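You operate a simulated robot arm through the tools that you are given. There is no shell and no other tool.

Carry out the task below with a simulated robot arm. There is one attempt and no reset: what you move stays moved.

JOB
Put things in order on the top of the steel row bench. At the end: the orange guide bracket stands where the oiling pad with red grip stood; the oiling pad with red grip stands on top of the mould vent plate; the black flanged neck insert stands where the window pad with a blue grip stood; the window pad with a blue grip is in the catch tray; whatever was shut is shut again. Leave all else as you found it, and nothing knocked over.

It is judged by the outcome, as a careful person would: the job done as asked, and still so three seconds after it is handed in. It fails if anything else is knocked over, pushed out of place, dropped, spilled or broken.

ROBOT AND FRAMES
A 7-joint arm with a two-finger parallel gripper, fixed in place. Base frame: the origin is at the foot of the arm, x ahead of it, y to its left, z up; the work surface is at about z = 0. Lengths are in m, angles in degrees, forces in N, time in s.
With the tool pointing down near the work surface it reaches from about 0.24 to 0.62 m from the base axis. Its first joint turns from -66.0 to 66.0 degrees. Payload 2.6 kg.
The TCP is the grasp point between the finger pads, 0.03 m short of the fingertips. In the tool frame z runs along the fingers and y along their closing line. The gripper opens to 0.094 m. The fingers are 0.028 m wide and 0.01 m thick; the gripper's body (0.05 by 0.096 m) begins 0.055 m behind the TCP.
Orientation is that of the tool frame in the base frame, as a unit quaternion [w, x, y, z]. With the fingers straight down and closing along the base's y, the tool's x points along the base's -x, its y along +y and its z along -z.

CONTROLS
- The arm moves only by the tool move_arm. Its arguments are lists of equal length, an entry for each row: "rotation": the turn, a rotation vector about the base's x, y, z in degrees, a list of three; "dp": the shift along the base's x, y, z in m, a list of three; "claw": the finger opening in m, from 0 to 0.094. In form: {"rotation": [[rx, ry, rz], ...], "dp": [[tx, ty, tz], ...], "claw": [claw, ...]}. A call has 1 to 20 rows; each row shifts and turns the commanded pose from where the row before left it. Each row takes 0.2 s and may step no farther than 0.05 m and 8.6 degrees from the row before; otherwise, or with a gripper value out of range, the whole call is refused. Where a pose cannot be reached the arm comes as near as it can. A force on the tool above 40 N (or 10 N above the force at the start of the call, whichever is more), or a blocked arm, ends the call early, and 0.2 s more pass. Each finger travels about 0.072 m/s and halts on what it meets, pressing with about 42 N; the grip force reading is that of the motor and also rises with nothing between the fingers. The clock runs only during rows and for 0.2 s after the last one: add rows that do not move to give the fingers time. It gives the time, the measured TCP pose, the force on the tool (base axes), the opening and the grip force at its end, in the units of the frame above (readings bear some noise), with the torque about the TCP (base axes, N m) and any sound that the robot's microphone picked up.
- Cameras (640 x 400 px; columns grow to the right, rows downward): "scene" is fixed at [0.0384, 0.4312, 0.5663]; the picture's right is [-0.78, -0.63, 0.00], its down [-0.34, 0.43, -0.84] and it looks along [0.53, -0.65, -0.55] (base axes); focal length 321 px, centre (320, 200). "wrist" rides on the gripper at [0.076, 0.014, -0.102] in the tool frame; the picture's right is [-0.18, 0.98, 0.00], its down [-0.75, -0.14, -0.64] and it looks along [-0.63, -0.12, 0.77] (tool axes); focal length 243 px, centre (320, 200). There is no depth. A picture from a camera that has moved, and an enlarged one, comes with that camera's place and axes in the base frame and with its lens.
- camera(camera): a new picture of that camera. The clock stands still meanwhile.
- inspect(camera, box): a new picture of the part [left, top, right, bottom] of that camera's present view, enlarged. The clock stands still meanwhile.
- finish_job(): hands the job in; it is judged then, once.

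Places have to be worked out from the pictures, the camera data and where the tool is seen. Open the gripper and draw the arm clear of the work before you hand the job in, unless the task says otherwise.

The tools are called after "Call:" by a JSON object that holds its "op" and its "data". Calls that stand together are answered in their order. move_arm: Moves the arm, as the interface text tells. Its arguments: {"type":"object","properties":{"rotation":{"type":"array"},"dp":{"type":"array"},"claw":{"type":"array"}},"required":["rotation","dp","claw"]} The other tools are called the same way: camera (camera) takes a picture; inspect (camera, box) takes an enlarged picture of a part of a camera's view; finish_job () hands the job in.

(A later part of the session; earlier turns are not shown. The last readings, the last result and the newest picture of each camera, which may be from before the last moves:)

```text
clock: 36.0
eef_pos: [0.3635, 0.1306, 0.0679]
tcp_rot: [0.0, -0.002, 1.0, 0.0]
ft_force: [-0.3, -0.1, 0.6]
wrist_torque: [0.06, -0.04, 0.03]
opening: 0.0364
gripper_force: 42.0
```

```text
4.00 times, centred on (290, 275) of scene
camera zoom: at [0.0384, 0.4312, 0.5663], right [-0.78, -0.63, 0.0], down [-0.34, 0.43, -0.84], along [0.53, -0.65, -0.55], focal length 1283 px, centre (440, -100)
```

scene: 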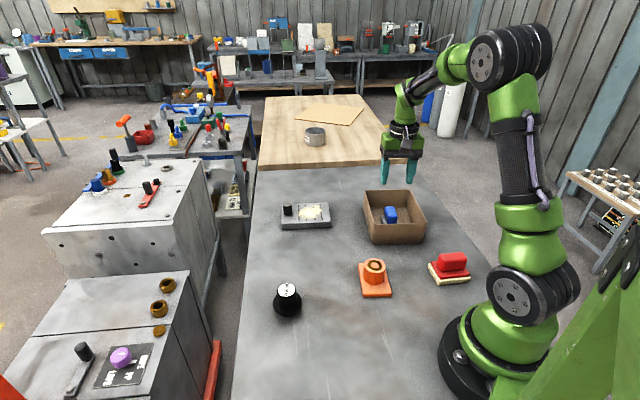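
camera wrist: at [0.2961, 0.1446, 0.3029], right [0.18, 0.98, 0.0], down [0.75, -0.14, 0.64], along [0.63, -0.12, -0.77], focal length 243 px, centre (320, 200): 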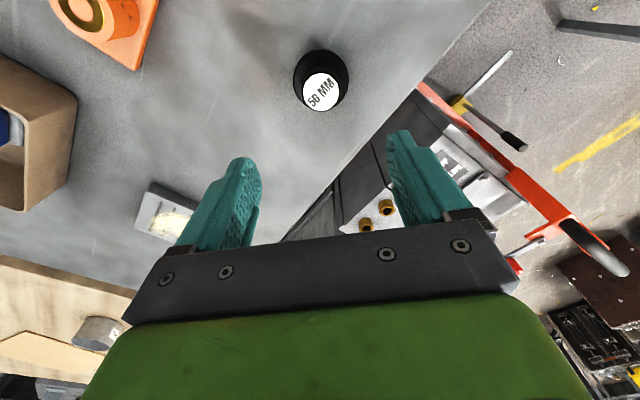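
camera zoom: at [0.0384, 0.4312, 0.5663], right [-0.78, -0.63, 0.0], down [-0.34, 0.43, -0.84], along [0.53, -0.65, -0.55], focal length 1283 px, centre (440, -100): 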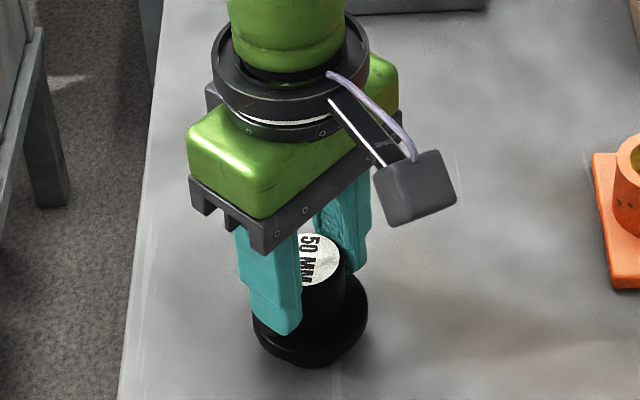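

Held at opening 0.0364 on the neck. A small slow test lift follows.

Call:
{"op": "move_arm", "data": {"rotation": [[0, 0, 0], [0, 0, 0], [0, 0, 0], [0, 0, 0]], "dp": [[0, 0, 0.002], [0, 0, 0.003], [0, 0, 0.003], [0, 0, 0.002]], "claw": [0, 0, 0, 0]}}

Call:
{"op": "inspect", "data": {"camera": "scene", "box": [240, 225, 340, 325]}}

Call:
{"op": "inspect", "data": {"camera": "wrist", "box": [200, 50, 440, 260]}}

```text
clock: 37.0
eef_pos: [0.3629, 0.1313, 0.0792]
tcp_rot: [0.001, 0.0, 1.0, -0.001]
ft_force: [-0.2, 0.3, -2.6]
wrist_torque: [0.0, -0.03, -0.02]
opening: 0.0369
gripper_force: 41.9
```

```text
4.00 times, centred on (290, 275) of scene
camera zoom: at [0.0384, 0.4313, 0.5663], right [-0.78, -0.63, 0.0], down [-0.34, 0.43, -0.84], along [0.53, -0.65, -0.55], focal length 1283 px, centre (440, -100)
```

zoom: 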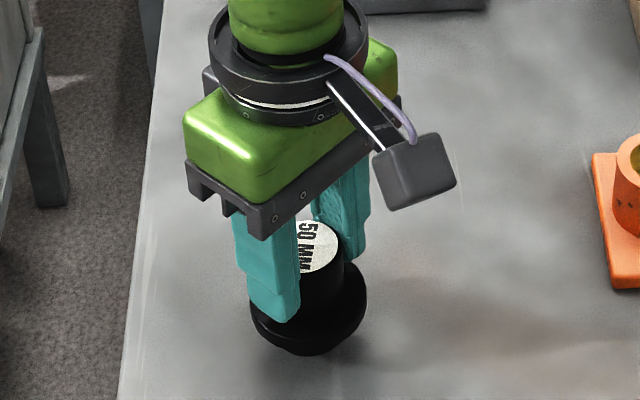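

```text
1.90 times, centred on (320, 155) of wrist
camera zoom: at [0.2873, 0.1473, 0.1795], right [0.18, 0.98, 0.0], down [0.75, -0.14, 0.64], along [0.63, -0.12, -0.77], focal length 462 px, centre (320, 286)
```

zoom: 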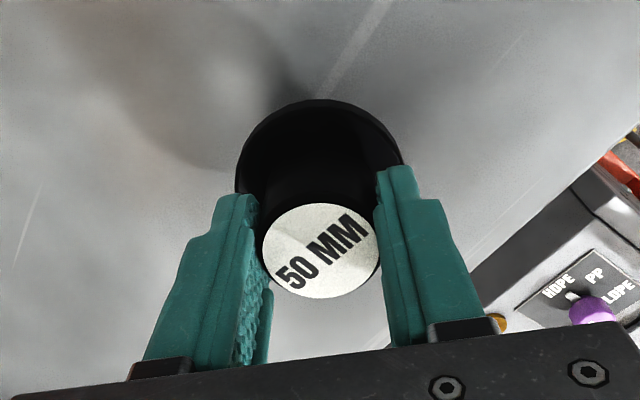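

It hangs steadily (about 2–3 N) with no slip. I lift another 30 mm and carry it to the window pad's old place, (0.4353, 0.0066).

Call:
{"op": "move_arm", "data": {"rotation": [[0, 0, 0], [0, 0, 0], [0, 0, 0], [0, 0, 0], [0, 0, 0], [0, 0, 0], [0, 0, 0], [0, 0, 0], [0, 0, 0], [0, 0, 0], [0, 0, 0], [0, 0, 0], [0, 0, 0], [0, 0, 0], [0, 0, 0], [0, 0, 0], [0, 0, 0]], "dp": [[0, 0, 0.004], [0, 0, 0.007], [0, 0, 0.008], [0, 0, 0.007], [0, 0, 0.004], [0.003, -0.0052, 0], [0.0059, -0.0104, 0], [0.0079, -0.0139, 0], [0.0079, -0.0139, 0], [0.0079, -0.0139, 0], [0.0079, -0.0139, 0], [0.0079, -0.0139, 0], [0.0079, -0.0139, 0], [0.0079, -0.0139, 0], [0.0049, -0.0087, 0], [0.0028, -0.0049, 0], [0, 0, 0]], "claw": [0, 0, 0, 0, 0, 0, 0, 0, 0, 0, 0, 0, 0, 0, 0, 0, 0]}}

Call:
{"op": "camera", "data": {"camera": "wrist"}}

Call:
{"op": "camera", "data": {"camera": "scene"}}

```text
clock: 40.6
eef_pos: [0.4349, 0.0035, 0.1077]
tcp_rot: [-0.001, 0.0, 1.0, -0.001]
ft_force: [0.1, -0.7, -2.1]
wrist_torque: [0.01, 0.01, 0.01]
opening: 0.0366
gripper_force: 42.1
```

```text
taken
camera wrist: at [0.3595, 0.0203, 0.2094], right [0.18, 0.98, 0.0], down [0.75, -0.14, 0.64], along [0.63, -0.12, -0.77], focal length 243 px, centre (320, 200)
```

wrist: 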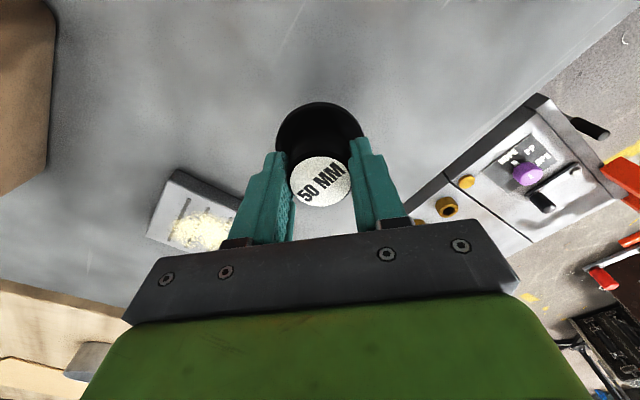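

```text
taken
```

scene: 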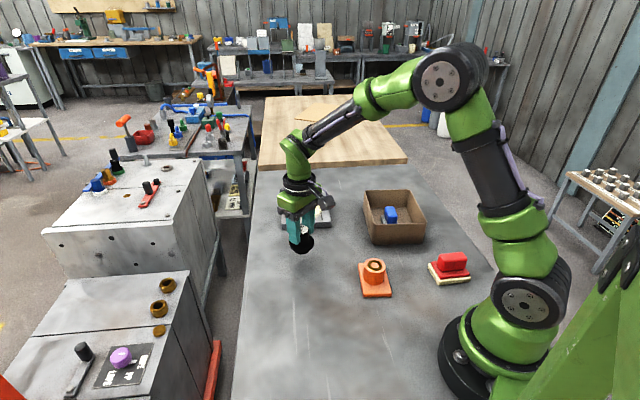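

The camera data put the tool at (0.4355, 0.0063), on target. I lower 36 mm, then feel for the bench.

Call:
{"op": "move_arm", "data": {"rotation": [[0, 0, 0], [0, 0, 0], [0, 0, 0], [0, 0, 0], [0, 0, 0], [0, 0, 0], [0, 0, 0]], "dp": [[0, 0, -0.005], [0, 0, -0.008], [0, 0, -0.008], [0, 0, -0.007], [0, 0, -0.005], [0, 0, -0.003], [0, 0, 0]], "claw": [0, 0, 0, 0, 0, 0, 0]}}

Call:
{"op": "move_arm", "data": {"rotation": [[0, 0, 0], [0, 0, 0]], "dp": [[0, 0, -0.001], [0, 0, -0.001]], "claw": [0, 0]}}

Call:
{"op": "move_arm", "data": {"rotation": [[0, 0, 0]], "dp": [[0, 0, -0.001]], "claw": [0]}}

```text
clock: 42.2
eef_pos: [0.4347, 0.0047, 0.0723]
tcp_rot: [0.0, 0.0, 1.0, 0.0]
ft_force: [-0.2, -0.4, -1.7]
wrist_torque: [0.0, 0.01, 0.0]
opening: 0.0365
gripper_force: 42.8
```

```text
clock: 42.8
eef_pos: [0.4347, 0.0035, 0.0696]
tcp_rot: [0.0, -0.001, 1.0, 0.0]
ft_force: [-0.7, -0.4, -1.6]
wrist_torque: [-0.02, 0.02, 0.0]
opening: 0.0368
gripper_force: 42.2
```

```text
clock: 43.2
eef_pos: [0.4345, 0.0045, 0.0691]
tcp_rot: [0.0, -0.001, 1.0, -0.001]
ft_force: [0.6, 0.0, -1.2]
wrist_torque: [0.01, 0.0, -0.04]
opening: 0.0367
gripper_force: 41.8
```

One more millimetre should bring the spigot onto the bench.

Call:
{"op": "move_arm", "data": {"rotation": [[0, 0, 0]], "dp": [[0, 0, -0.001]], "claw": [0]}}

```text
clock: 43.6
eef_pos: [0.4346, 0.0035, 0.0692]
tcp_rot: [0.0, 0.001, 1.0, 0.001]
ft_force: [-1.5, -1.3, 5.1]
wrist_torque: [-0.13, 0.16, -0.02]
opening: 0.0367
gripper_force: 42.4
```

Contact felt (5 N). I open gently and rise clear.

Call:
{"op": "move_arm", "data": {"rotation": [[0, 0, 0], [0, 0, 0], [0, 0, 0], [0, 0, 0], [0, 0, 0], [0, 0, 0], [0, 0, 0]], "dp": [[0, 0, 0], [0, 0, 0], [0, 0, 0.01], [0, 0, 0.03], [0, 0, 0.04], [0, 0, 0.05], [0, 0, 0]], "claw": [0.045, 0.065, 0.065, 0.065, 0.065, 0.065, 0.065]}}

Call:
{"op": "camera", "data": {"camera": "wrist"}}

Call:
{"op": "camera", "data": {"camera": "scene"}}

```text
clock: 45.2
eef_pos: [0.434, 0.0033, 0.1994]
tcp_rot: [0.0, 0.0, 1.0, 0.001]
ft_force: [-0.1, 0.0, 0.1]
wrist_torque: [0.0, 0.0, -0.03]
opening: 0.0648
gripper_force: 0.2
```

```text
taken
camera wrist: at [0.3581, 0.0204, 0.3], right [0.18, 0.98, 0.0], down [0.75, -0.14, 0.64], along [0.63, -0.12, -0.77], focal length 243 px, centre (320, 200)
```

wrist: 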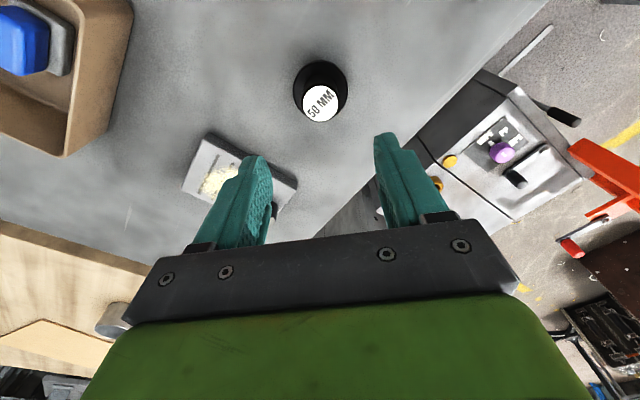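

```text
taken
```

scene: 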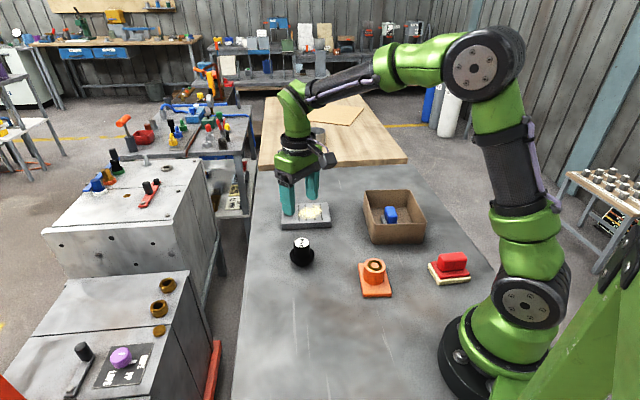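

The insert stands at the window pad's old place. Now I go to look at the red-grip pad close to the arm's foot: moving to about (0.175, -0.215, 0.22) with θ = -45°.

Call:
{"op": "move_arm", "data": {"rotation": [[0, 0, 0], [0, 0, -4.5], [0, 0, -4.5], [0, 0, -4.5], [0, 0, -4.5], [0, 0, -4.5], [0, 0, -4.5], [0, 0, -4.5], [0, 0, -4.5], [0, 0, -4.5], [0, 0, -4.5], [0, 0, 0]], "dp": [[-0.01, -0.009, 0.01], [-0.02, -0.017, 0.01], [-0.025, -0.0213, 0], [-0.03, -0.0256, 0], [-0.03, -0.0256, 0], [-0.03, -0.0256, 0], [-0.03, -0.0256, 0], [-0.03, -0.0256, 0], [-0.025, -0.0213, 0], [-0.02, -0.017, 0], [-0.01, -0.008, 0], [0, 0, 0]], "claw": [0.09, 0.09, 0.09, 0.09, 0.09, 0.09, 0.09, 0.09, 0.09, 0.09, 0.09, 0.09]}}

Call:
{"op": "camera", "data": {"camera": "wrist"}}

Call:
{"op": "camera", "data": {"camera": "scene"}}

```text
clock: 47.8
eef_pos: [0.1733, -0.2171, 0.218]
tcp_rot: [0.0, 0.383, 0.924, 0.0]
ft_force: [0.4, -0.5, -0.1]
wrist_torque: [0.0, -0.01, -0.02]
opening: 0.0897
gripper_force: 0.1
```

```text
taken
camera wrist: at [0.1309, -0.1515, 0.3198], right [0.83, 0.56, 0.0], down [0.43, -0.63, 0.64], along [0.36, -0.53, -0.77], focal length 243 px, centre (320, 200)
```

wrist: 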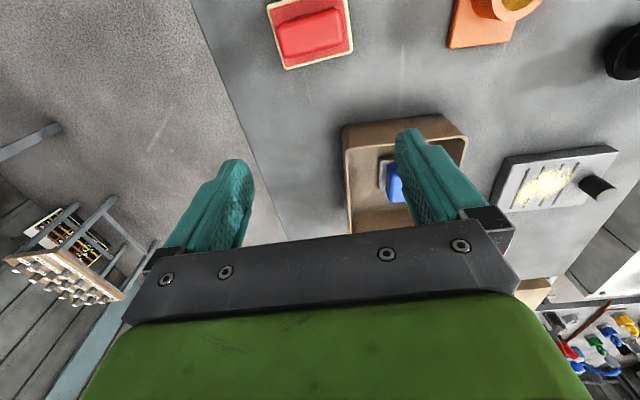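

```text
taken
```

scene: 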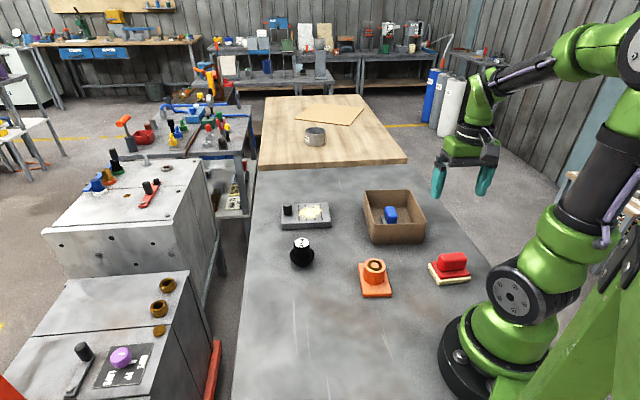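

Reached. The red pad shows at the upper edge of the wrist view; I enlarge it.

Call:
{"op": "inspect", "data": {"camera": "wrist", "box": [250, 0, 370, 80]}}

Call:
{"op": "inspect", "data": {"camera": "scene", "box": [415, 235, 485, 295]}}

```text
5.00 times, centred on (310, 40) of wrist
camera zoom: at [0.1309, -0.1515, 0.3198], right [0.83, 0.56, 0.0], down [0.43, -0.63, 0.64], along [0.36, -0.53, -0.77], focal length 1213 px, centre (370, 1000)
```

zoom: 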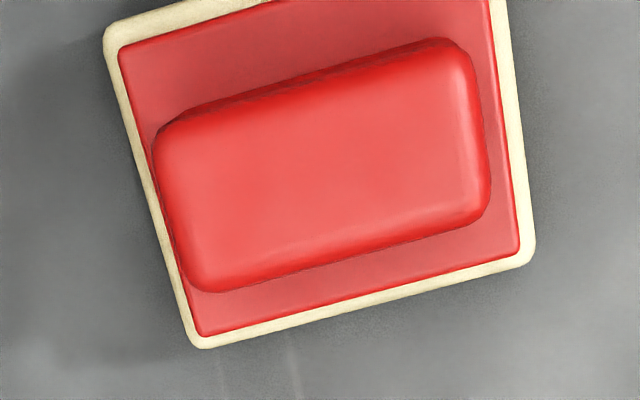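

```text
6.67 times, centred on (450, 265) of scene
camera zoom: at [0.0384, 0.4312, 0.5663], right [-0.78, -0.63, 0.0], down [-0.34, 0.43, -0.84], along [0.53, -0.65, -0.55], focal length 2138 px, centre (-547, -233)
```

zoom: 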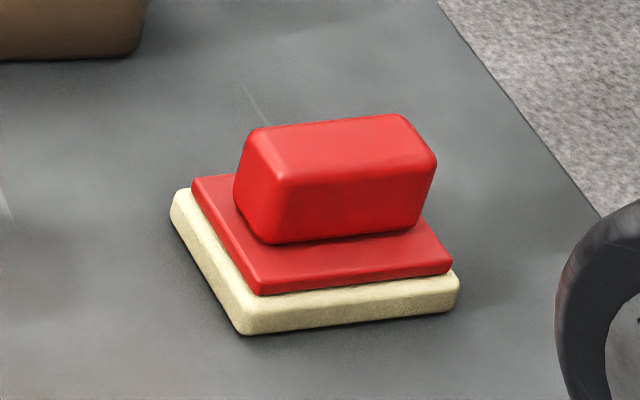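

From the close view the red pad's base is about 78 × 58 mm, centred near (0.139, -0.179) with its long side at 48.7°; the grip block is about 62 × 28 mm. It lies at only 0.227 m from the base axis, so I test the reach at height first.

Call:
{"op": "move_arm", "data": {"rotation": [[0, 0, 1], [0, 0, 1], [0, 0, 1], [0, 0, 0.7], [0, 0, 0], [0, 0, 0]], "dp": [[-0.007, 0.007, -0.012], [-0.008, 0.008, -0.016], [-0.008, 0.008, -0.016], [-0.008, 0.008, -0.016], [-0.005, 0.005, -0.01], [0, 0, 0]], "claw": [0.09, 0.09, 0.09, 0.09, 0.09, 0.09]}}

Call:
{"op": "camera", "data": {"camera": "wrist"}}

Call:
{"op": "camera", "data": {"camera": "scene"}}

```text
clock: 49.2
eef_pos: [0.1385, -0.1807, 0.1481]
tcp_rot: [0.0, 0.352, 0.936, 0.0]
ft_force: [-0.4, -0.2, -0.3]
wrist_torque: [0.0, 0.01, 0.02]
opening: 0.09
gripper_force: 0.1
```

```text
taken
camera wrist: at [0.0913, -0.1181, 0.2493], right [0.79, 0.62, 0.0], down [0.47, -0.6, 0.64], along [0.4, -0.51, -0.77], focal length 243 px, centre (320, 200)
```

wrist: 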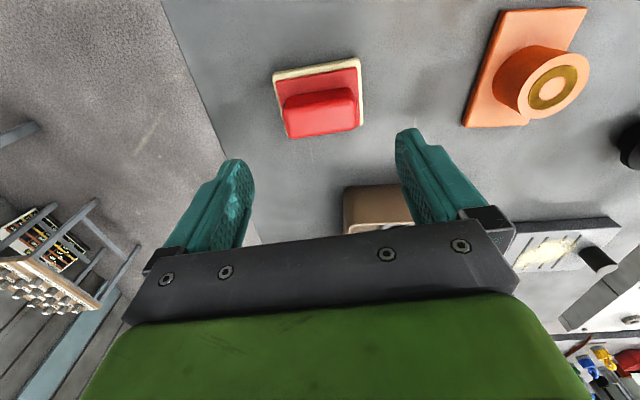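

```text
taken
```

scene: 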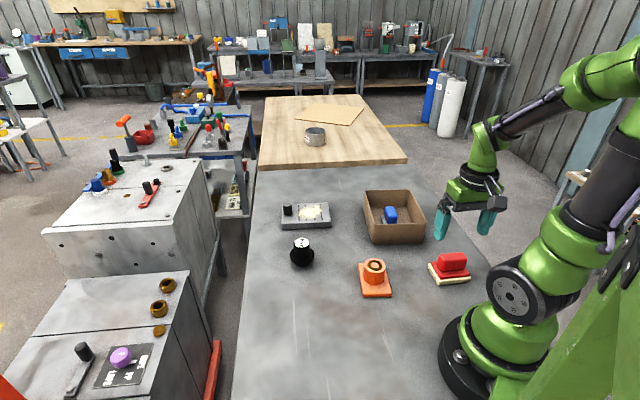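

The arm reaches it at this height. I enlarge the wrist view to fix the pad's and the bracket's places more precisely.

Call:
{"op": "inspect", "data": {"camera": "wrist", "box": [260, 45, 380, 145]}}

Call:
{"op": "inspect", "data": {"camera": "wrist", "box": [440, 0, 600, 140]}}

```text
4.00 times, centred on (320, 95) of wrist
camera zoom: at [0.0913, -0.1181, 0.2493], right [0.79, 0.62, 0.0], down [0.47, -0.6, 0.64], along [0.4, -0.51, -0.77], focal length 970 px, centre (320, 620)
```

zoom: 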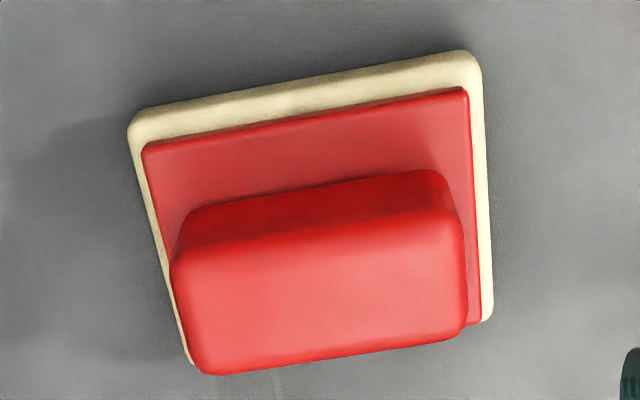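

```text
2.86 times, centred on (520, 70) of wrist
camera zoom: at [0.0913, -0.1181, 0.2493], right [0.79, 0.62, 0.0], down [0.47, -0.6, 0.64], along [0.4, -0.51, -0.77], focal length 693 px, centre (-251, 571)
```

zoom: 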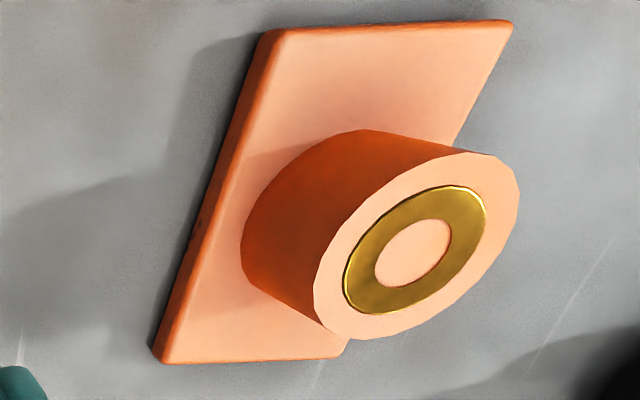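

The pad centre comes out at (0.140, -0.1795) with the tool already over it within a millimetre, and its block's long axis lines up with the closing line. I descend to z ≈ 0.09 and check that the pose is still kept.

Call:
{"op": "move_arm", "data": {"rotation": [[0, 0, 0], [0, 0, 0], [0, 0, 0], [0, 0, 0], [0, 0, 0]], "dp": [[0.0006, -0.0005, -0.01], [0, 0, -0.015], [0, 0, -0.015], [0, 0, -0.015], [0, 0, 0]], "claw": [0.094, 0.094, 0.094, 0.094, 0.094]}}

Call:
{"op": "camera", "data": {"camera": "wrist"}}

Call:
{"op": "inspect", "data": {"camera": "scene", "box": [400, 160, 540, 300]}}

```text
clock: 50.4
eef_pos: [0.1392, -0.1812, 0.0934]
tcp_rot: [0.0, 0.353, 0.936, 0.0]
ft_force: [-1.8, -0.1, -0.4]
wrist_torque: [-0.01, -0.05, 0.0]
opening: 0.0939
gripper_force: 0.1
```

```text
taken
camera wrist: at [0.0921, -0.1188, 0.1946], right [0.79, 0.62, 0.0], down [0.47, -0.6, 0.64], along [0.4, -0.51, -0.77], focal length 243 px, centre (320, 200)
```

wrist: 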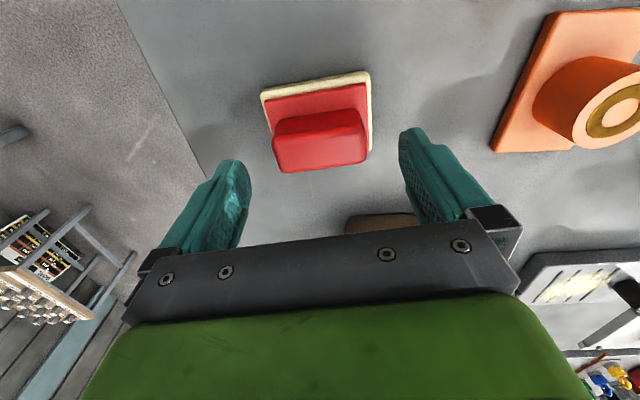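

```text
2.86 times, centred on (470, 230) of scene
camera zoom: at [0.0384, 0.4312, 0.5663], right [-0.78, -0.63, 0.0], down [-0.34, 0.43, -0.84], along [0.53, -0.65, -0.55], focal length 916 px, centre (-109, 114)
```

zoom: 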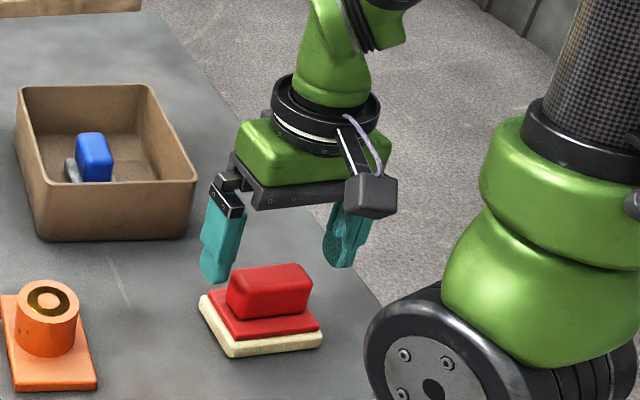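

Pose is still exact, the block centred between the fingers. I descend to z ≈ 0.053, tips just above the red plate.

Call:
{"op": "move_arm", "data": {"rotation": [[0, 0, 0], [0, 0, 0], [0, 0, 0], [0, 0, 0], [0, 0, 0]], "dp": [[0, 0, -0.012], [0, 0, -0.012], [0, 0, -0.01], [0, 0, -0.0055], [0, 0, 0]], "claw": [0.094, 0.094, 0.094, 0.094, 0.094]}}

Call:
{"op": "inspect", "data": {"camera": "wrist", "box": [200, 60, 440, 260]}}

Call:
{"op": "inspect", "data": {"camera": "scene", "box": [400, 210, 500, 310]}}

```text
clock: 51.6
eef_pos: [0.1385, -0.1824, 0.0534]
tcp_rot: [0.0, 0.353, 0.936, 0.0]
ft_force: [-1.4, -0.6, 0.6]
wrist_torque: [0.0, 0.03, -0.01]
opening: 0.0942
gripper_force: 0.1
```

```text
2.00 times, centred on (320, 160) of wrist
camera zoom: at [0.0916, -0.1191, 0.1547], right [0.79, 0.62, 0.0], down [0.47, -0.6, 0.64], along [0.4, -0.51, -0.77], focal length 485 px, centre (320, 280)
```

zoom: 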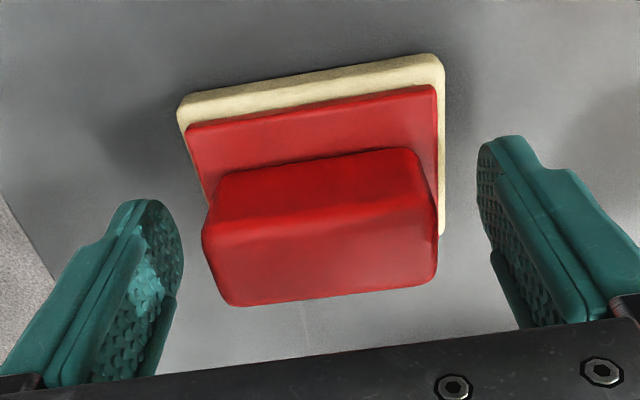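

```text
4.00 times, centred on (450, 260) of scene
camera zoom: at [0.0384, 0.4312, 0.5663], right [-0.78, -0.63, 0.0], down [-0.34, 0.43, -0.84], along [0.53, -0.65, -0.55], focal length 1283 px, centre (-200, -40)
```

zoom: 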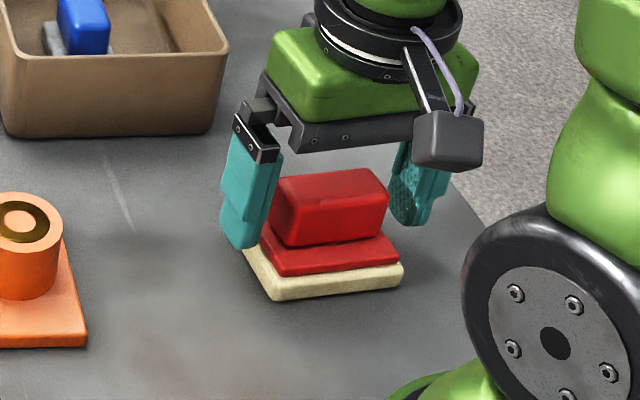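

The tool is centred on the block with vertical fingers. I close on the block's ends.

Call:
{"op": "move_arm", "data": {"rotation": [[0, 0, 0], [0, 0, 0], [0, 0, 0], [0, 0, 0], [0, 0, 0]], "dp": [[0, 0, 0], [0, 0, 0], [0, 0, 0], [0, 0, 0], [0, 0, 0]], "claw": [0.08, 0.06, 0.04, 0.02, 0.0]}}

Call:
{"op": "inspect", "data": {"camera": "wrist", "box": [200, 60, 440, 260]}}

Call:
{"op": "inspect", "data": {"camera": "scene", "box": [400, 210, 500, 310]}}

```text
clock: 52.8
eef_pos: [0.139, -0.1818, 0.0529]
tcp_rot: [0.001, 0.352, 0.936, -0.001]
ft_force: [-0.4, 0.9, 16.5]
wrist_torque: [-0.36, 0.58, -0.07]
opening: 0.0635
gripper_force: 42.2
```

```text
2.00 times, centred on (320, 160) of wrist
camera zoom: at [0.0922, -0.1194, 0.1552], right [0.79, 0.62, 0.0], down [0.47, -0.6, 0.64], along [0.4, -0.51, -0.77], focal length 485 px, centre (320, 280)
```

zoom: 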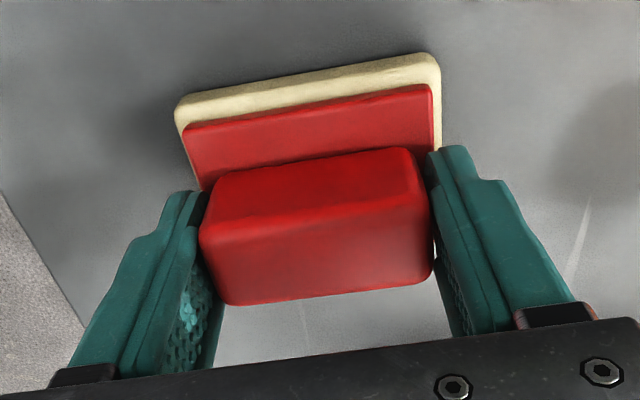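

```text
4.00 times, centred on (450, 260) of scene
camera zoom: at [0.0383, 0.4313, 0.5663], right [-0.78, -0.63, 0.0], down [-0.34, 0.43, -0.84], along [0.53, -0.65, -0.55], focal length 1283 px, centre (-200, -40)
```

zoom: 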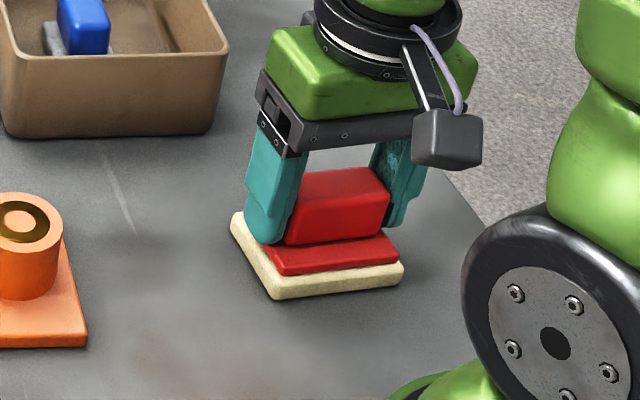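

The block is held (0.0635) but 16 N upward shows the tips bearing on the red plate; I open a little, rise 2 mm and close again to be free of it.

Call:
{"op": "move_arm", "data": {"rotation": [[0, 0, 0], [0, 0, 0], [0, 0, 0], [0, 0, 0], [0, 0, 0], [0, 0, 0]], "dp": [[0, 0, 0], [0, 0, 0.002], [0, 0, 0], [0, 0, 0], [0, 0, 0], [0, 0, 0]], "claw": [0.075, 0.075, 0.06, 0.04, 0.02, 0.0]}}

Call:
{"op": "move_arm", "data": {"rotation": [[0, 0, 0], [0, 0, 0], [0, 0, 0], [0, 0, 0]], "dp": [[0, 0, 0.002], [0, 0, 0.003], [0, 0, 0.003], [0, 0, 0.002]], "claw": [0, 0, 0, 0]}}

Call:
{"op": "inspect", "data": {"camera": "scene", "box": [400, 210, 500, 310]}}

Call:
{"op": "inspect", "data": {"camera": "wrist", "box": [200, 60, 440, 260]}}

```text
clock: 54.2
eef_pos: [0.1377, -0.1815, 0.056]
tcp_rot: [0.0, 0.353, 0.936, 0.001]
ft_force: [0.3, 0.2, 0.0]
wrist_torque: [0.01, -0.01, 0.04]
opening: 0.0635
gripper_force: 42.5
```

```text
clock: 55.2
eef_pos: [0.1387, -0.1813, 0.0642]
tcp_rot: [0.0, 0.352, 0.936, 0.0]
ft_force: [-0.3, -0.7, -1.6]
wrist_torque: [0.01, 0.02, 0.03]
opening: 0.0637
gripper_force: 41.6
```

```text
4.00 times, centred on (450, 260) of scene
camera zoom: at [0.0384, 0.4312, 0.5663], right [-0.78, -0.63, 0.0], down [-0.34, 0.43, -0.84], along [0.53, -0.65, -0.55], focal length 1283 px, centre (-200, -40)
```

zoom: 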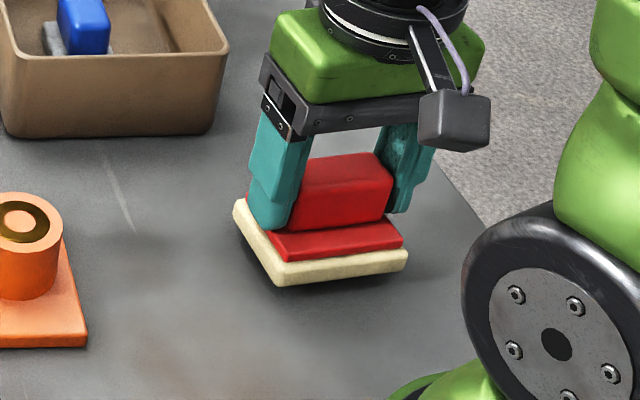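

```text
2.00 times, centred on (320, 160) of wrist
camera zoom: at [0.0922, -0.1189, 0.1673], right [0.79, 0.62, 0.0], down [0.47, -0.6, 0.64], along [0.4, -0.51, -0.77], focal length 485 px, centre (320, 280)
```

zoom: 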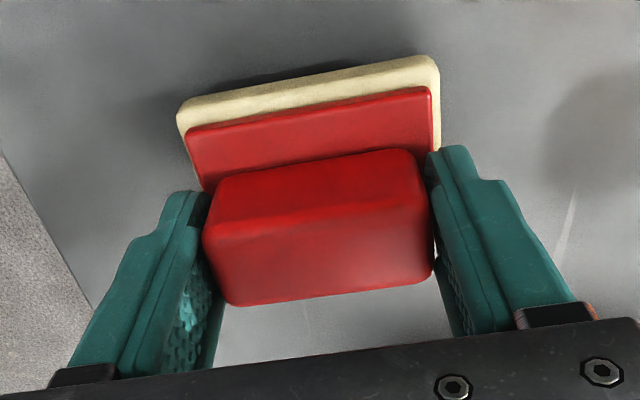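

The pad is up 10 mm and steady. I lift it a further 90 mm so it will clear the tray's rim.

Call:
{"op": "move_arm", "data": {"rotation": [[0, 0, 0], [0, 0, 0], [0, 0, 0], [0, 0, 0], [0, 0, 0], [0, 0, 0], [0, 0, 0], [0, 0, 0], [0, 0, 0], [0, 0, 0], [0, 0, 0], [0, 0, 0]], "dp": [[0, 0, 0.004], [0, 0, 0.007], [0, 0, 0.009], [0, 0, 0.01], [0, 0, 0.01], [0, 0, 0.01], [0, 0, 0.01], [0, 0, 0.01], [0, 0, 0.01], [0, 0, 0.007], [0, 0, 0.003], [0, 0, 0]], "claw": [0, 0, 0, 0, 0, 0, 0, 0, 0, 0, 0, 0]}}

Call:
{"op": "camera", "data": {"camera": "wrist"}}

```text
clock: 57.8
eef_pos: [0.1385, -0.1816, 0.1546]
tcp_rot: [0.0, 0.352, 0.936, 0.0]
ft_force: [-0.1, 0.0, -1.1]
wrist_torque: [0.02, -0.01, -0.01]
opening: 0.0636
gripper_force: 41.8
```

```text
taken
camera wrist: at [0.092, -0.1192, 0.2573], right [0.79, 0.62, 0.0], down [0.47, -0.6, 0.64], along [0.4, -0.51, -0.77], focal length 243 px, centre (320, 200)
```

wrist: 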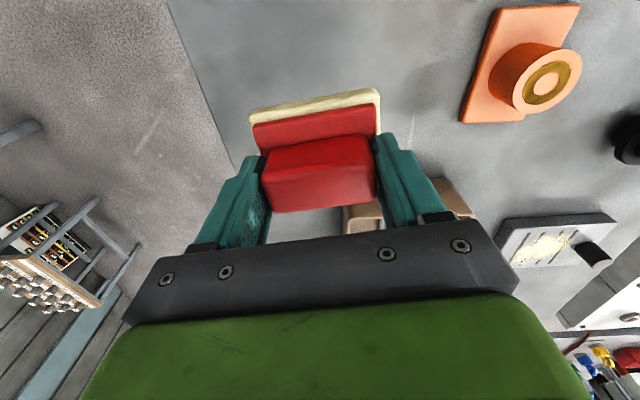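

Firmly held with the base at about z = 0.10. I carry it over to the vent plate's free area, target (0.537, -0.147), turning by -5.3° to line up with the plate.

Call:
{"op": "move_arm", "data": {"rotation": [[0, 0, 0], [0, 0, 0], [0, 0, -0.5], [0, 0, -0.5], [0, 0, -0.5], [0, 0, -0.5], [0, 0, -0.5], [0, 0, -0.5], [0, 0, -0.5], [0, 0, -0.5], [0, 0, -0.5], [0, 0, -0.5], [0, 0, -0.3], [0, 0, 0], [0, 0, 0], [0, 0, 0], [0, 0, 0], [0, 0, 0], [0, 0, 0], [0, 0, 0]], "dp": [[0.01, 0.0008, 0], [0.015, 0.0012, 0], [0.02, 0.0016, 0], [0.023, 0.0019, 0], [0.023, 0.0019, 0], [0.023, 0.0019, 0], [0.023, 0.0019, 0], [0.023, 0.0019, 0], [0.023, 0.0019, 0], [0.023, 0.0019, 0], [0.023, 0.0019, 0], [0.023, 0.0019, 0], [0.023, 0.0019, 0], [0.023, 0.0019, 0], [0.023, 0.0019, 0], [0.023, 0.0019, 0], [0.023, 0.0019, 0], [0.015, 0.0012, 0], [0.01, 0.0008, 0], [0.0051, 0, 0]], "claw": [0, 0, 0, 0, 0, 0, 0, 0, 0, 0, 0, 0, 0, 0, 0, 0, 0, 0, 0, 0]}}

Call:
{"op": "camera", "data": {"camera": "wrist"}}

Call:
{"op": "inspect", "data": {"camera": "scene", "box": [240, 120, 380, 250]}}

```text
clock: 62.0
eef_pos: [0.5359, -0.1501, 0.1556]
tcp_rot: [0.001, 0.395, 0.919, 0.0]
ft_force: [-0.1, 0.5, -0.9]
wrist_torque: [-0.01, -0.01, -0.01]
opening: 0.0638
gripper_force: 42.5
```

```text
taken
camera wrist: at [0.4949, -0.0821, 0.2567], right [0.84, 0.54, 0.0], down [0.42, -0.64, 0.64], along [0.35, -0.54, -0.77], focal length 243 px, centre (320, 200)
```

wrist: 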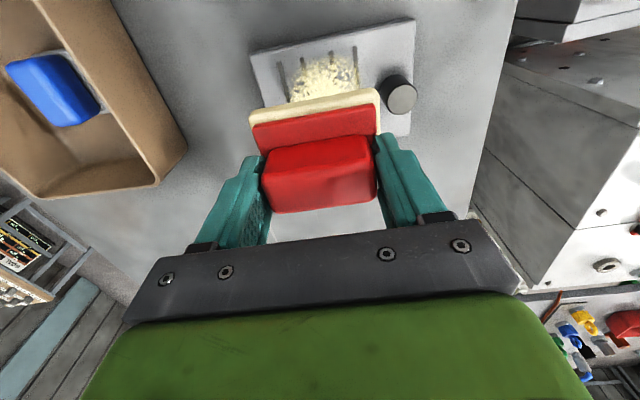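

```text
3.08 times, centred on (310, 185) of scene
camera zoom: at [0.0384, 0.4312, 0.5663], right [-0.78, -0.63, 0.0], down [-0.34, 0.43, -0.84], along [0.53, -0.65, -0.55], focal length 987 px, centre (351, 246)
```

zoom: 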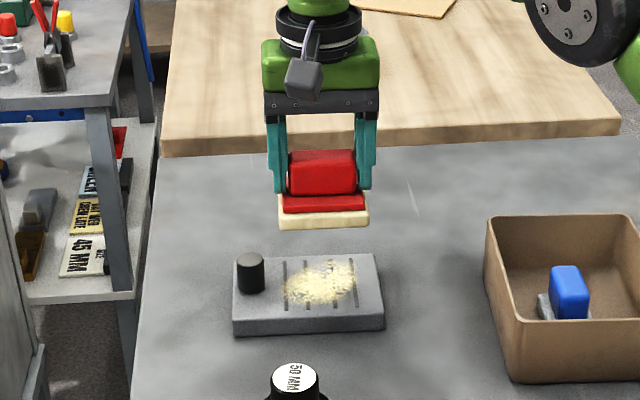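

The plate's corners seen here agree with my earlier estimate, and the tool is at (0.5369, -0.147). I lower 72 mm and check before touching down.

Call:
{"op": "move_arm", "data": {"rotation": [[0, 0, 0], [0, 0, 0], [0, 0, 0], [0, 0, 0], [0, 0, 0], [0, 0, 0], [0, 0, 0], [0, 0, 0], [0, 0, 0], [0, 0, 0]], "dp": [[0, 0, -0.004], [0, 0, -0.008], [0, 0, -0.01], [0, 0, -0.01], [0, 0, -0.01], [0, 0, -0.01], [0, 0, -0.01], [0, 0, -0.006], [0, 0, -0.004], [0, 0, 0]], "claw": [0, 0, 0, 0, 0, 0, 0, 0, 0, 0]}}

Call:
{"op": "camera", "data": {"camera": "wrist"}}

Call:
{"op": "inspect", "data": {"camera": "scene", "box": [260, 150, 350, 240]}}

```text
clock: 64.2
eef_pos: [0.5359, -0.1496, 0.0833]
tcp_rot: [0.0, 0.395, 0.919, 0.0]
ft_force: [-0.5, 0.2, -0.2]
wrist_torque: [0.03, -0.02, 0.03]
opening: 0.0637
gripper_force: 41.8
```

```text
taken
camera wrist: at [0.4942, -0.0823, 0.1849], right [0.84, 0.54, 0.0], down [0.42, -0.64, 0.64], along [0.35, -0.54, -0.77], focal length 243 px, centre (320, 200)
```

wrist: 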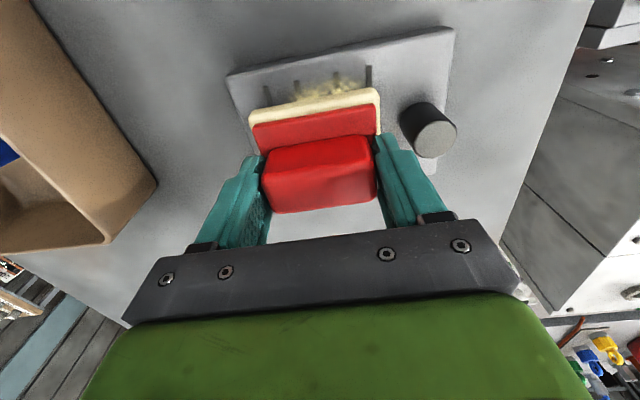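

```text
4.44 times, centred on (305, 195) of scene
camera zoom: at [0.0384, 0.4312, 0.5663], right [-0.78, -0.63, 0.0], down [-0.34, 0.43, -0.84], along [0.53, -0.65, -0.55], focal length 1425 px, centre (387, 222)
```

zoom: 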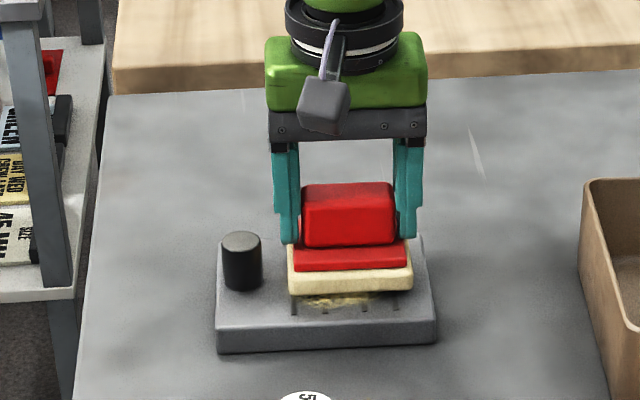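

Well placed: clear of the knob and inside the plate's edges. I lower in small steps until contact.

Call:
{"op": "move_arm", "data": {"rotation": [[0, 0, 0], [0, 0, 0], [0, 0, 0]], "dp": [[0, 0, -0.0015], [0, 0, -0.0015], [0, 0, -0.0015]], "claw": [0, 0, 0]}}

Call:
{"op": "move_arm", "data": {"rotation": [[0, 0, 0], [0, 0, 0]], "dp": [[0, 0, -0.001], [0, 0, -0.001]], "claw": [0, 0]}}

```text
clock: 65.0
eef_pos: [0.5356, -0.1491, 0.0792]
tcp_rot: [0.0, 0.396, 0.918, 0.0]
ft_force: [0.0, -0.3, -1.3]
wrist_torque: [0.0, 0.0, 0.01]
opening: 0.0638
gripper_force: 42.2
```

```text
clock: 65.6
eef_pos: [0.5355, -0.1489, 0.0774]
tcp_rot: [0.0, 0.395, 0.919, 0.0]
ft_force: [0.2, -0.1, -0.3]
wrist_torque: [0.04, 0.0, 0.01]
opening: 0.0638
gripper_force: 41.9
```

Not in contact yet; further millimetre steps.

Call:
{"op": "move_arm", "data": {"rotation": [[0, 0, 0]], "dp": [[0, 0, -0.001]], "claw": [0]}}

Call:
{"op": "move_arm", "data": {"rotation": [[0, 0, 0]], "dp": [[0, 0, -0.001]], "claw": [0]}}

```text
clock: 66.0
eef_pos: [0.5363, -0.1498, 0.077]
tcp_rot: [0.0, 0.396, 0.918, 0.0]
ft_force: [-3.2, -0.2, 7.4]
wrist_torque: [0.31, 0.3, 0.11]
opening: 0.0636
gripper_force: 41.6
```

```text
clock: 66.4
eef_pos: [0.5359, -0.1494, 0.0764]
tcp_rot: [0.001, 0.395, 0.918, 0.001]
ft_force: [-7.0, 1.5, 17.8]
wrist_torque: [0.48, 0.79, 0.07]
opening: 0.0638
gripper_force: 42.5
```

Contact: 18 N now, so the pad rests on the plate. I ease up 1 mm to relax the press, open gently with knob clearance in mind, and look.

Call:
{"op": "move_arm", "data": {"rotation": [[0, 0, 0], [0, 0, 0], [0, 0, 0], [0, 0, 0]], "dp": [[0, 0, 0.001], [0, 0, 0], [0, 0, 0], [0, 0, 0]], "claw": [0.06, 0.068, 0.074, 0.074]}}

Call:
{"op": "inspect", "data": {"camera": "wrist", "box": [200, 20, 480, 240]}}

Call:
{"op": "inspect", "data": {"camera": "scene", "box": [260, 150, 350, 240]}}

```text
clock: 67.4
eef_pos: [0.5368, -0.1485, 0.0757]
tcp_rot: [0.0, 0.395, 0.919, 0.0]
ft_force: [3.1, 0.5, 5.6]
wrist_torque: [-0.14, 0.08, 0.08]
opening: 0.0725
gripper_force: 0.1
```

```text
1.82 times, centred on (340, 130) of wrist
camera zoom: at [0.495, -0.0823, 0.1774], right [0.84, 0.54, 0.0], down [0.42, -0.64, 0.64], along [0.35, -0.54, -0.77], focal length 441 px, centre (284, 327)
```

zoom: 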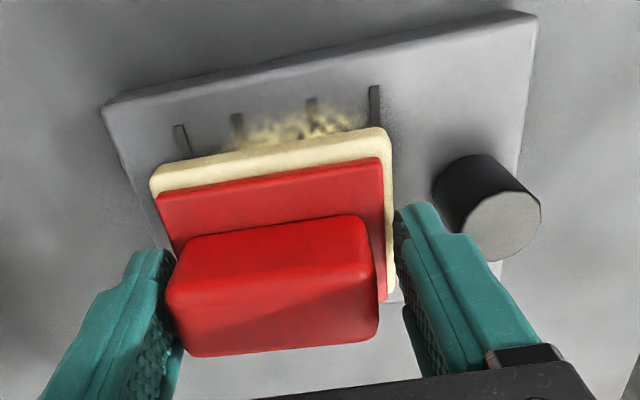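

```text
4.44 times, centred on (305, 195) of scene
camera zoom: at [0.0383, 0.4313, 0.5663], right [-0.78, -0.63, 0.0], down [-0.34, 0.43, -0.84], along [0.53, -0.65, -0.55], focal length 1425 px, centre (387, 222)
```

zoom: 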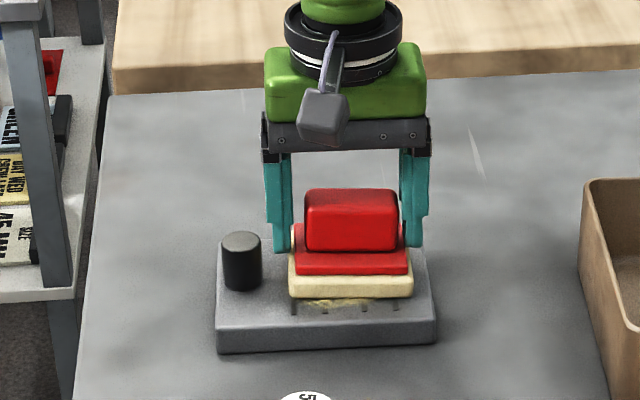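

The pad sits on the plate; a residual 5 N suggests the tips still brush it. I rise a little and re-read.

Call:
{"op": "move_arm", "data": {"rotation": [[0, 0, 0], [0, 0, 0]], "dp": [[0, 0, 0.001], [0, 0, 0.001]], "claw": [0.077, 0.077]}}

Call:
{"op": "inspect", "data": {"camera": "wrist", "box": [200, 20, 480, 240]}}

```text
clock: 68.0
eef_pos: [0.5351, -0.1483, 0.077]
tcp_rot: [0.0, 0.396, 0.918, 0.0]
ft_force: [0.0, -0.4, 0.0]
wrist_torque: [-0.03, 0.03, 0.02]
opening: 0.0771
gripper_force: 0.0
```

```text
1.82 times, centred on (340, 130) of wrist
camera zoom: at [0.4947, -0.0826, 0.1792], right [0.84, 0.54, 0.0], down [0.42, -0.64, 0.64], along [0.35, -0.54, -0.77], focal length 441 px, centre (284, 327)
```

zoom: 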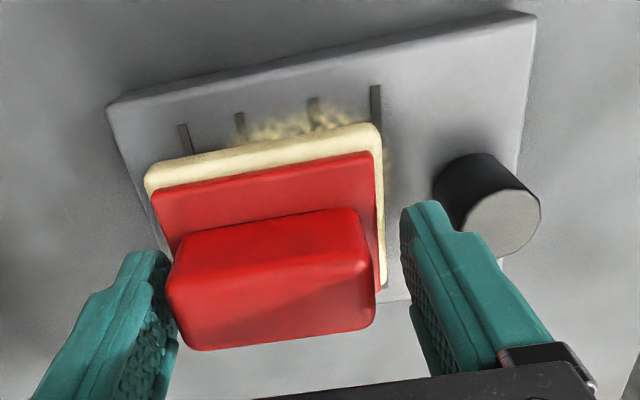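

No force now; the pad stands flat on the plate, some 3.5 mm toward the left finger. I centre the fingers on the block and then rise straight up.

Call:
{"op": "move_arm", "data": {"rotation": [[0, 0, 0], [0, 0, 0], [0, 0, 0], [0, 0, 0], [0, 0, 0], [0, 0, 0], [0, 0, 0], [0, 0, 0]], "dp": [[-0.0025, -0.0024, 0], [0, 0, 0.003], [0, 0, 0.01], [0, 0, 0.02], [0, 0, 0.03], [0, 0, 0.03], [0, 0, 0.03], [0, 0, 0]], "claw": [0.077, 0.077, 0.077, 0.077, 0.077, 0.077, 0.077, 0.077]}}

Call:
{"op": "camera", "data": {"camera": "wrist"}}

Call:
{"op": "camera", "data": {"camera": "scene"}}

Call:
{"op": "inspect", "data": {"camera": "scene", "box": [260, 180, 350, 270]}}

```text
clock: 69.8
eef_pos: [0.5327, -0.152, 0.2006]
tcp_rot: [0.0, 0.395, 0.919, 0.0]
ft_force: [0.3, 0.0, 0.1]
wrist_torque: [-0.03, -0.01, -0.01]
opening: 0.0771
gripper_force: 0.1
```

```text
taken
camera wrist: at [0.4918, -0.0855, 0.3028], right [0.84, 0.54, 0.0], down [0.42, -0.64, 0.64], along [0.35, -0.54, -0.77], focal length 243 px, centre (320, 200)
```

wrist: 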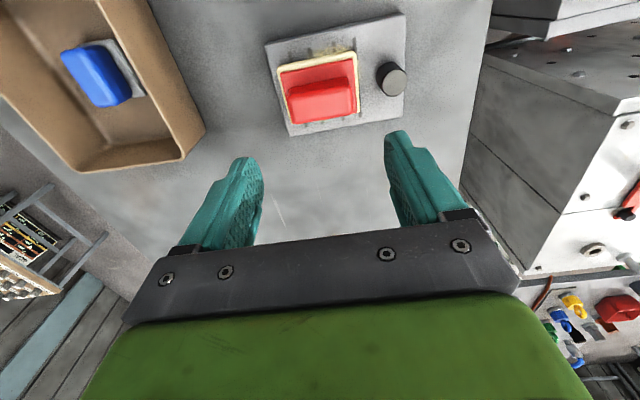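

```text
taken
```

scene: 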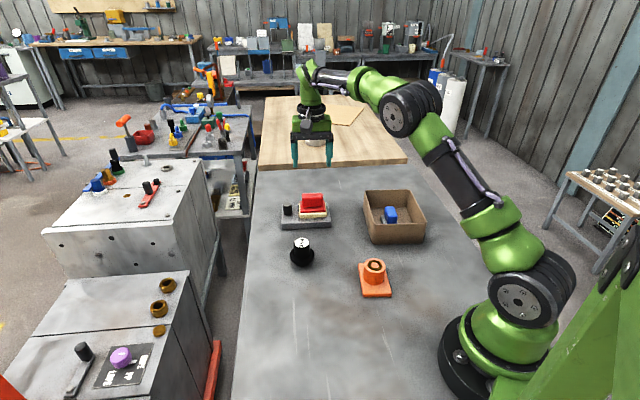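

```text
4.44 times, centred on (305, 225) of scene
camera zoom: at [0.0384, 0.4312, 0.5663], right [-0.78, -0.63, 0.0], down [-0.34, 0.43, -0.84], along [0.53, -0.65, -0.55], focal length 1425 px, centre (387, 89)
```

zoom: 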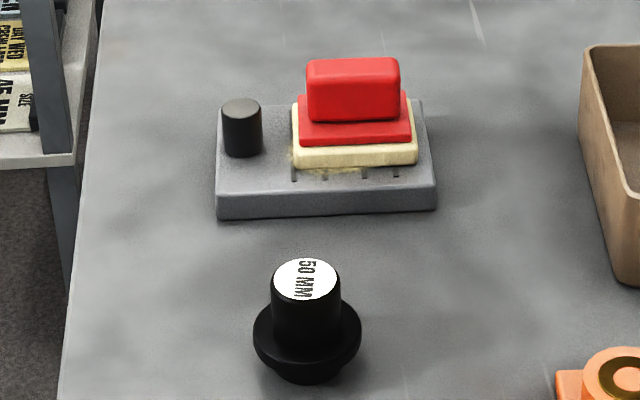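

The red pad stands on the vent plate, and plate and insert are where they should be. Last is the orange bracket: I move above it at about (0.268, -0.051) with θ = -50°.

Call:
{"op": "move_arm", "data": {"rotation": [[0, 0, 0], [0, 0, -0.5], [0, 0, -0.5], [0, 0, -0.5], [0, 0, -0.5], [0, 0, -0.5], [0, 0, -0.5], [0, 0, -0.4], [0, 0, 0], [0, 0, 0], [0, 0, 0]], "dp": [[-0.0132, 0.0049, 0], [-0.0264, 0.0097, 0], [-0.033, 0.0123, 0], [-0.033, 0.0123, 0], [-0.033, 0.0123, 0], [-0.033, 0.0123, 0], [-0.033, 0.0123, 0], [-0.0264, 0.0098, 0], [-0.0224, 0.0083, 0], [-0.013, 0.0045, 0], [0, 0, 0]], "claw": [0.085, 0.085, 0.085, 0.085, 0.085, 0.085, 0.085, 0.085, 0.085, 0.085, 0.085]}}

Call:
{"op": "camera", "data": {"camera": "wrist"}}

Call:
{"op": "inspect", "data": {"camera": "wrist", "box": [250, 20, 390, 140]}}

Call:
{"op": "inspect", "data": {"camera": "scene", "box": [345, 245, 405, 305]}}

```text
clock: 72.2
eef_pos: [0.2656, -0.0526, 0.2]
tcp_rot: [0.0, 0.421, 0.907, 0.0]
ft_force: [-0.2, 0.1, 0.1]
wrist_torque: [0.0, 0.0, -0.03]
opening: 0.0852
gripper_force: 0.0
```

```text
taken
camera wrist: at [0.2291, 0.0163, 0.3021], right [0.87, 0.49, 0.0], down [0.38, -0.67, 0.64], along [0.32, -0.56, -0.77], focal length 243 px, centre (320, 200)
```

wrist: 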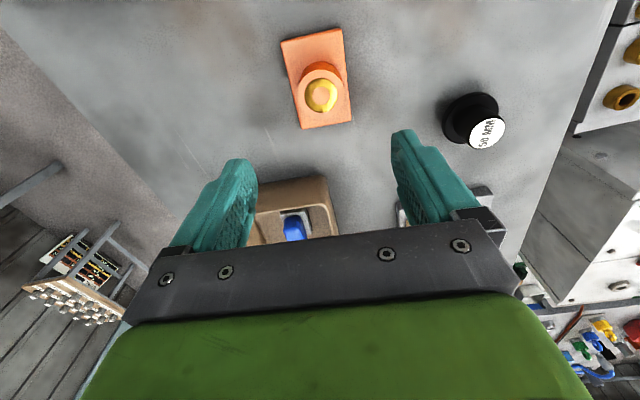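

```text
3.33 times, centred on (320, 80) of wrist
camera zoom: at [0.2291, 0.0163, 0.3021], right [0.87, 0.49, 0.0], down [0.38, -0.67, 0.64], along [0.32, -0.56, -0.77], focal length 809 px, centre (320, 600)
```

zoom: 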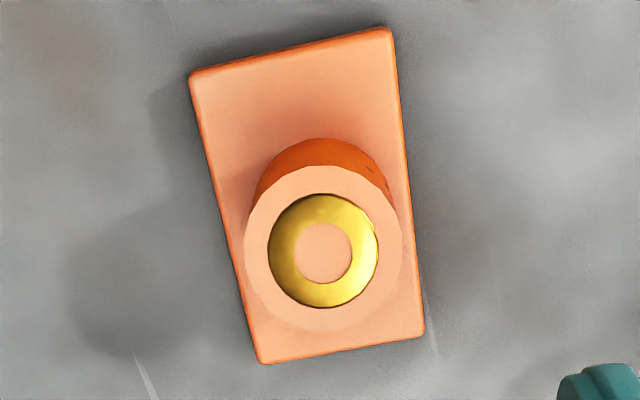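

```text
6.67 times, centred on (375, 275) of scene
camera zoom: at [0.0383, 0.4313, 0.5663], right [-0.78, -0.63, 0.0], down [-0.34, 0.43, -0.84], along [0.53, -0.65, -0.55], focal length 2138 px, centre (-47, -300)
```

zoom: 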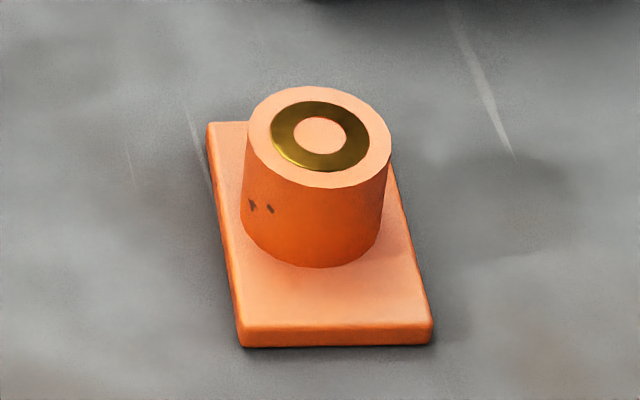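

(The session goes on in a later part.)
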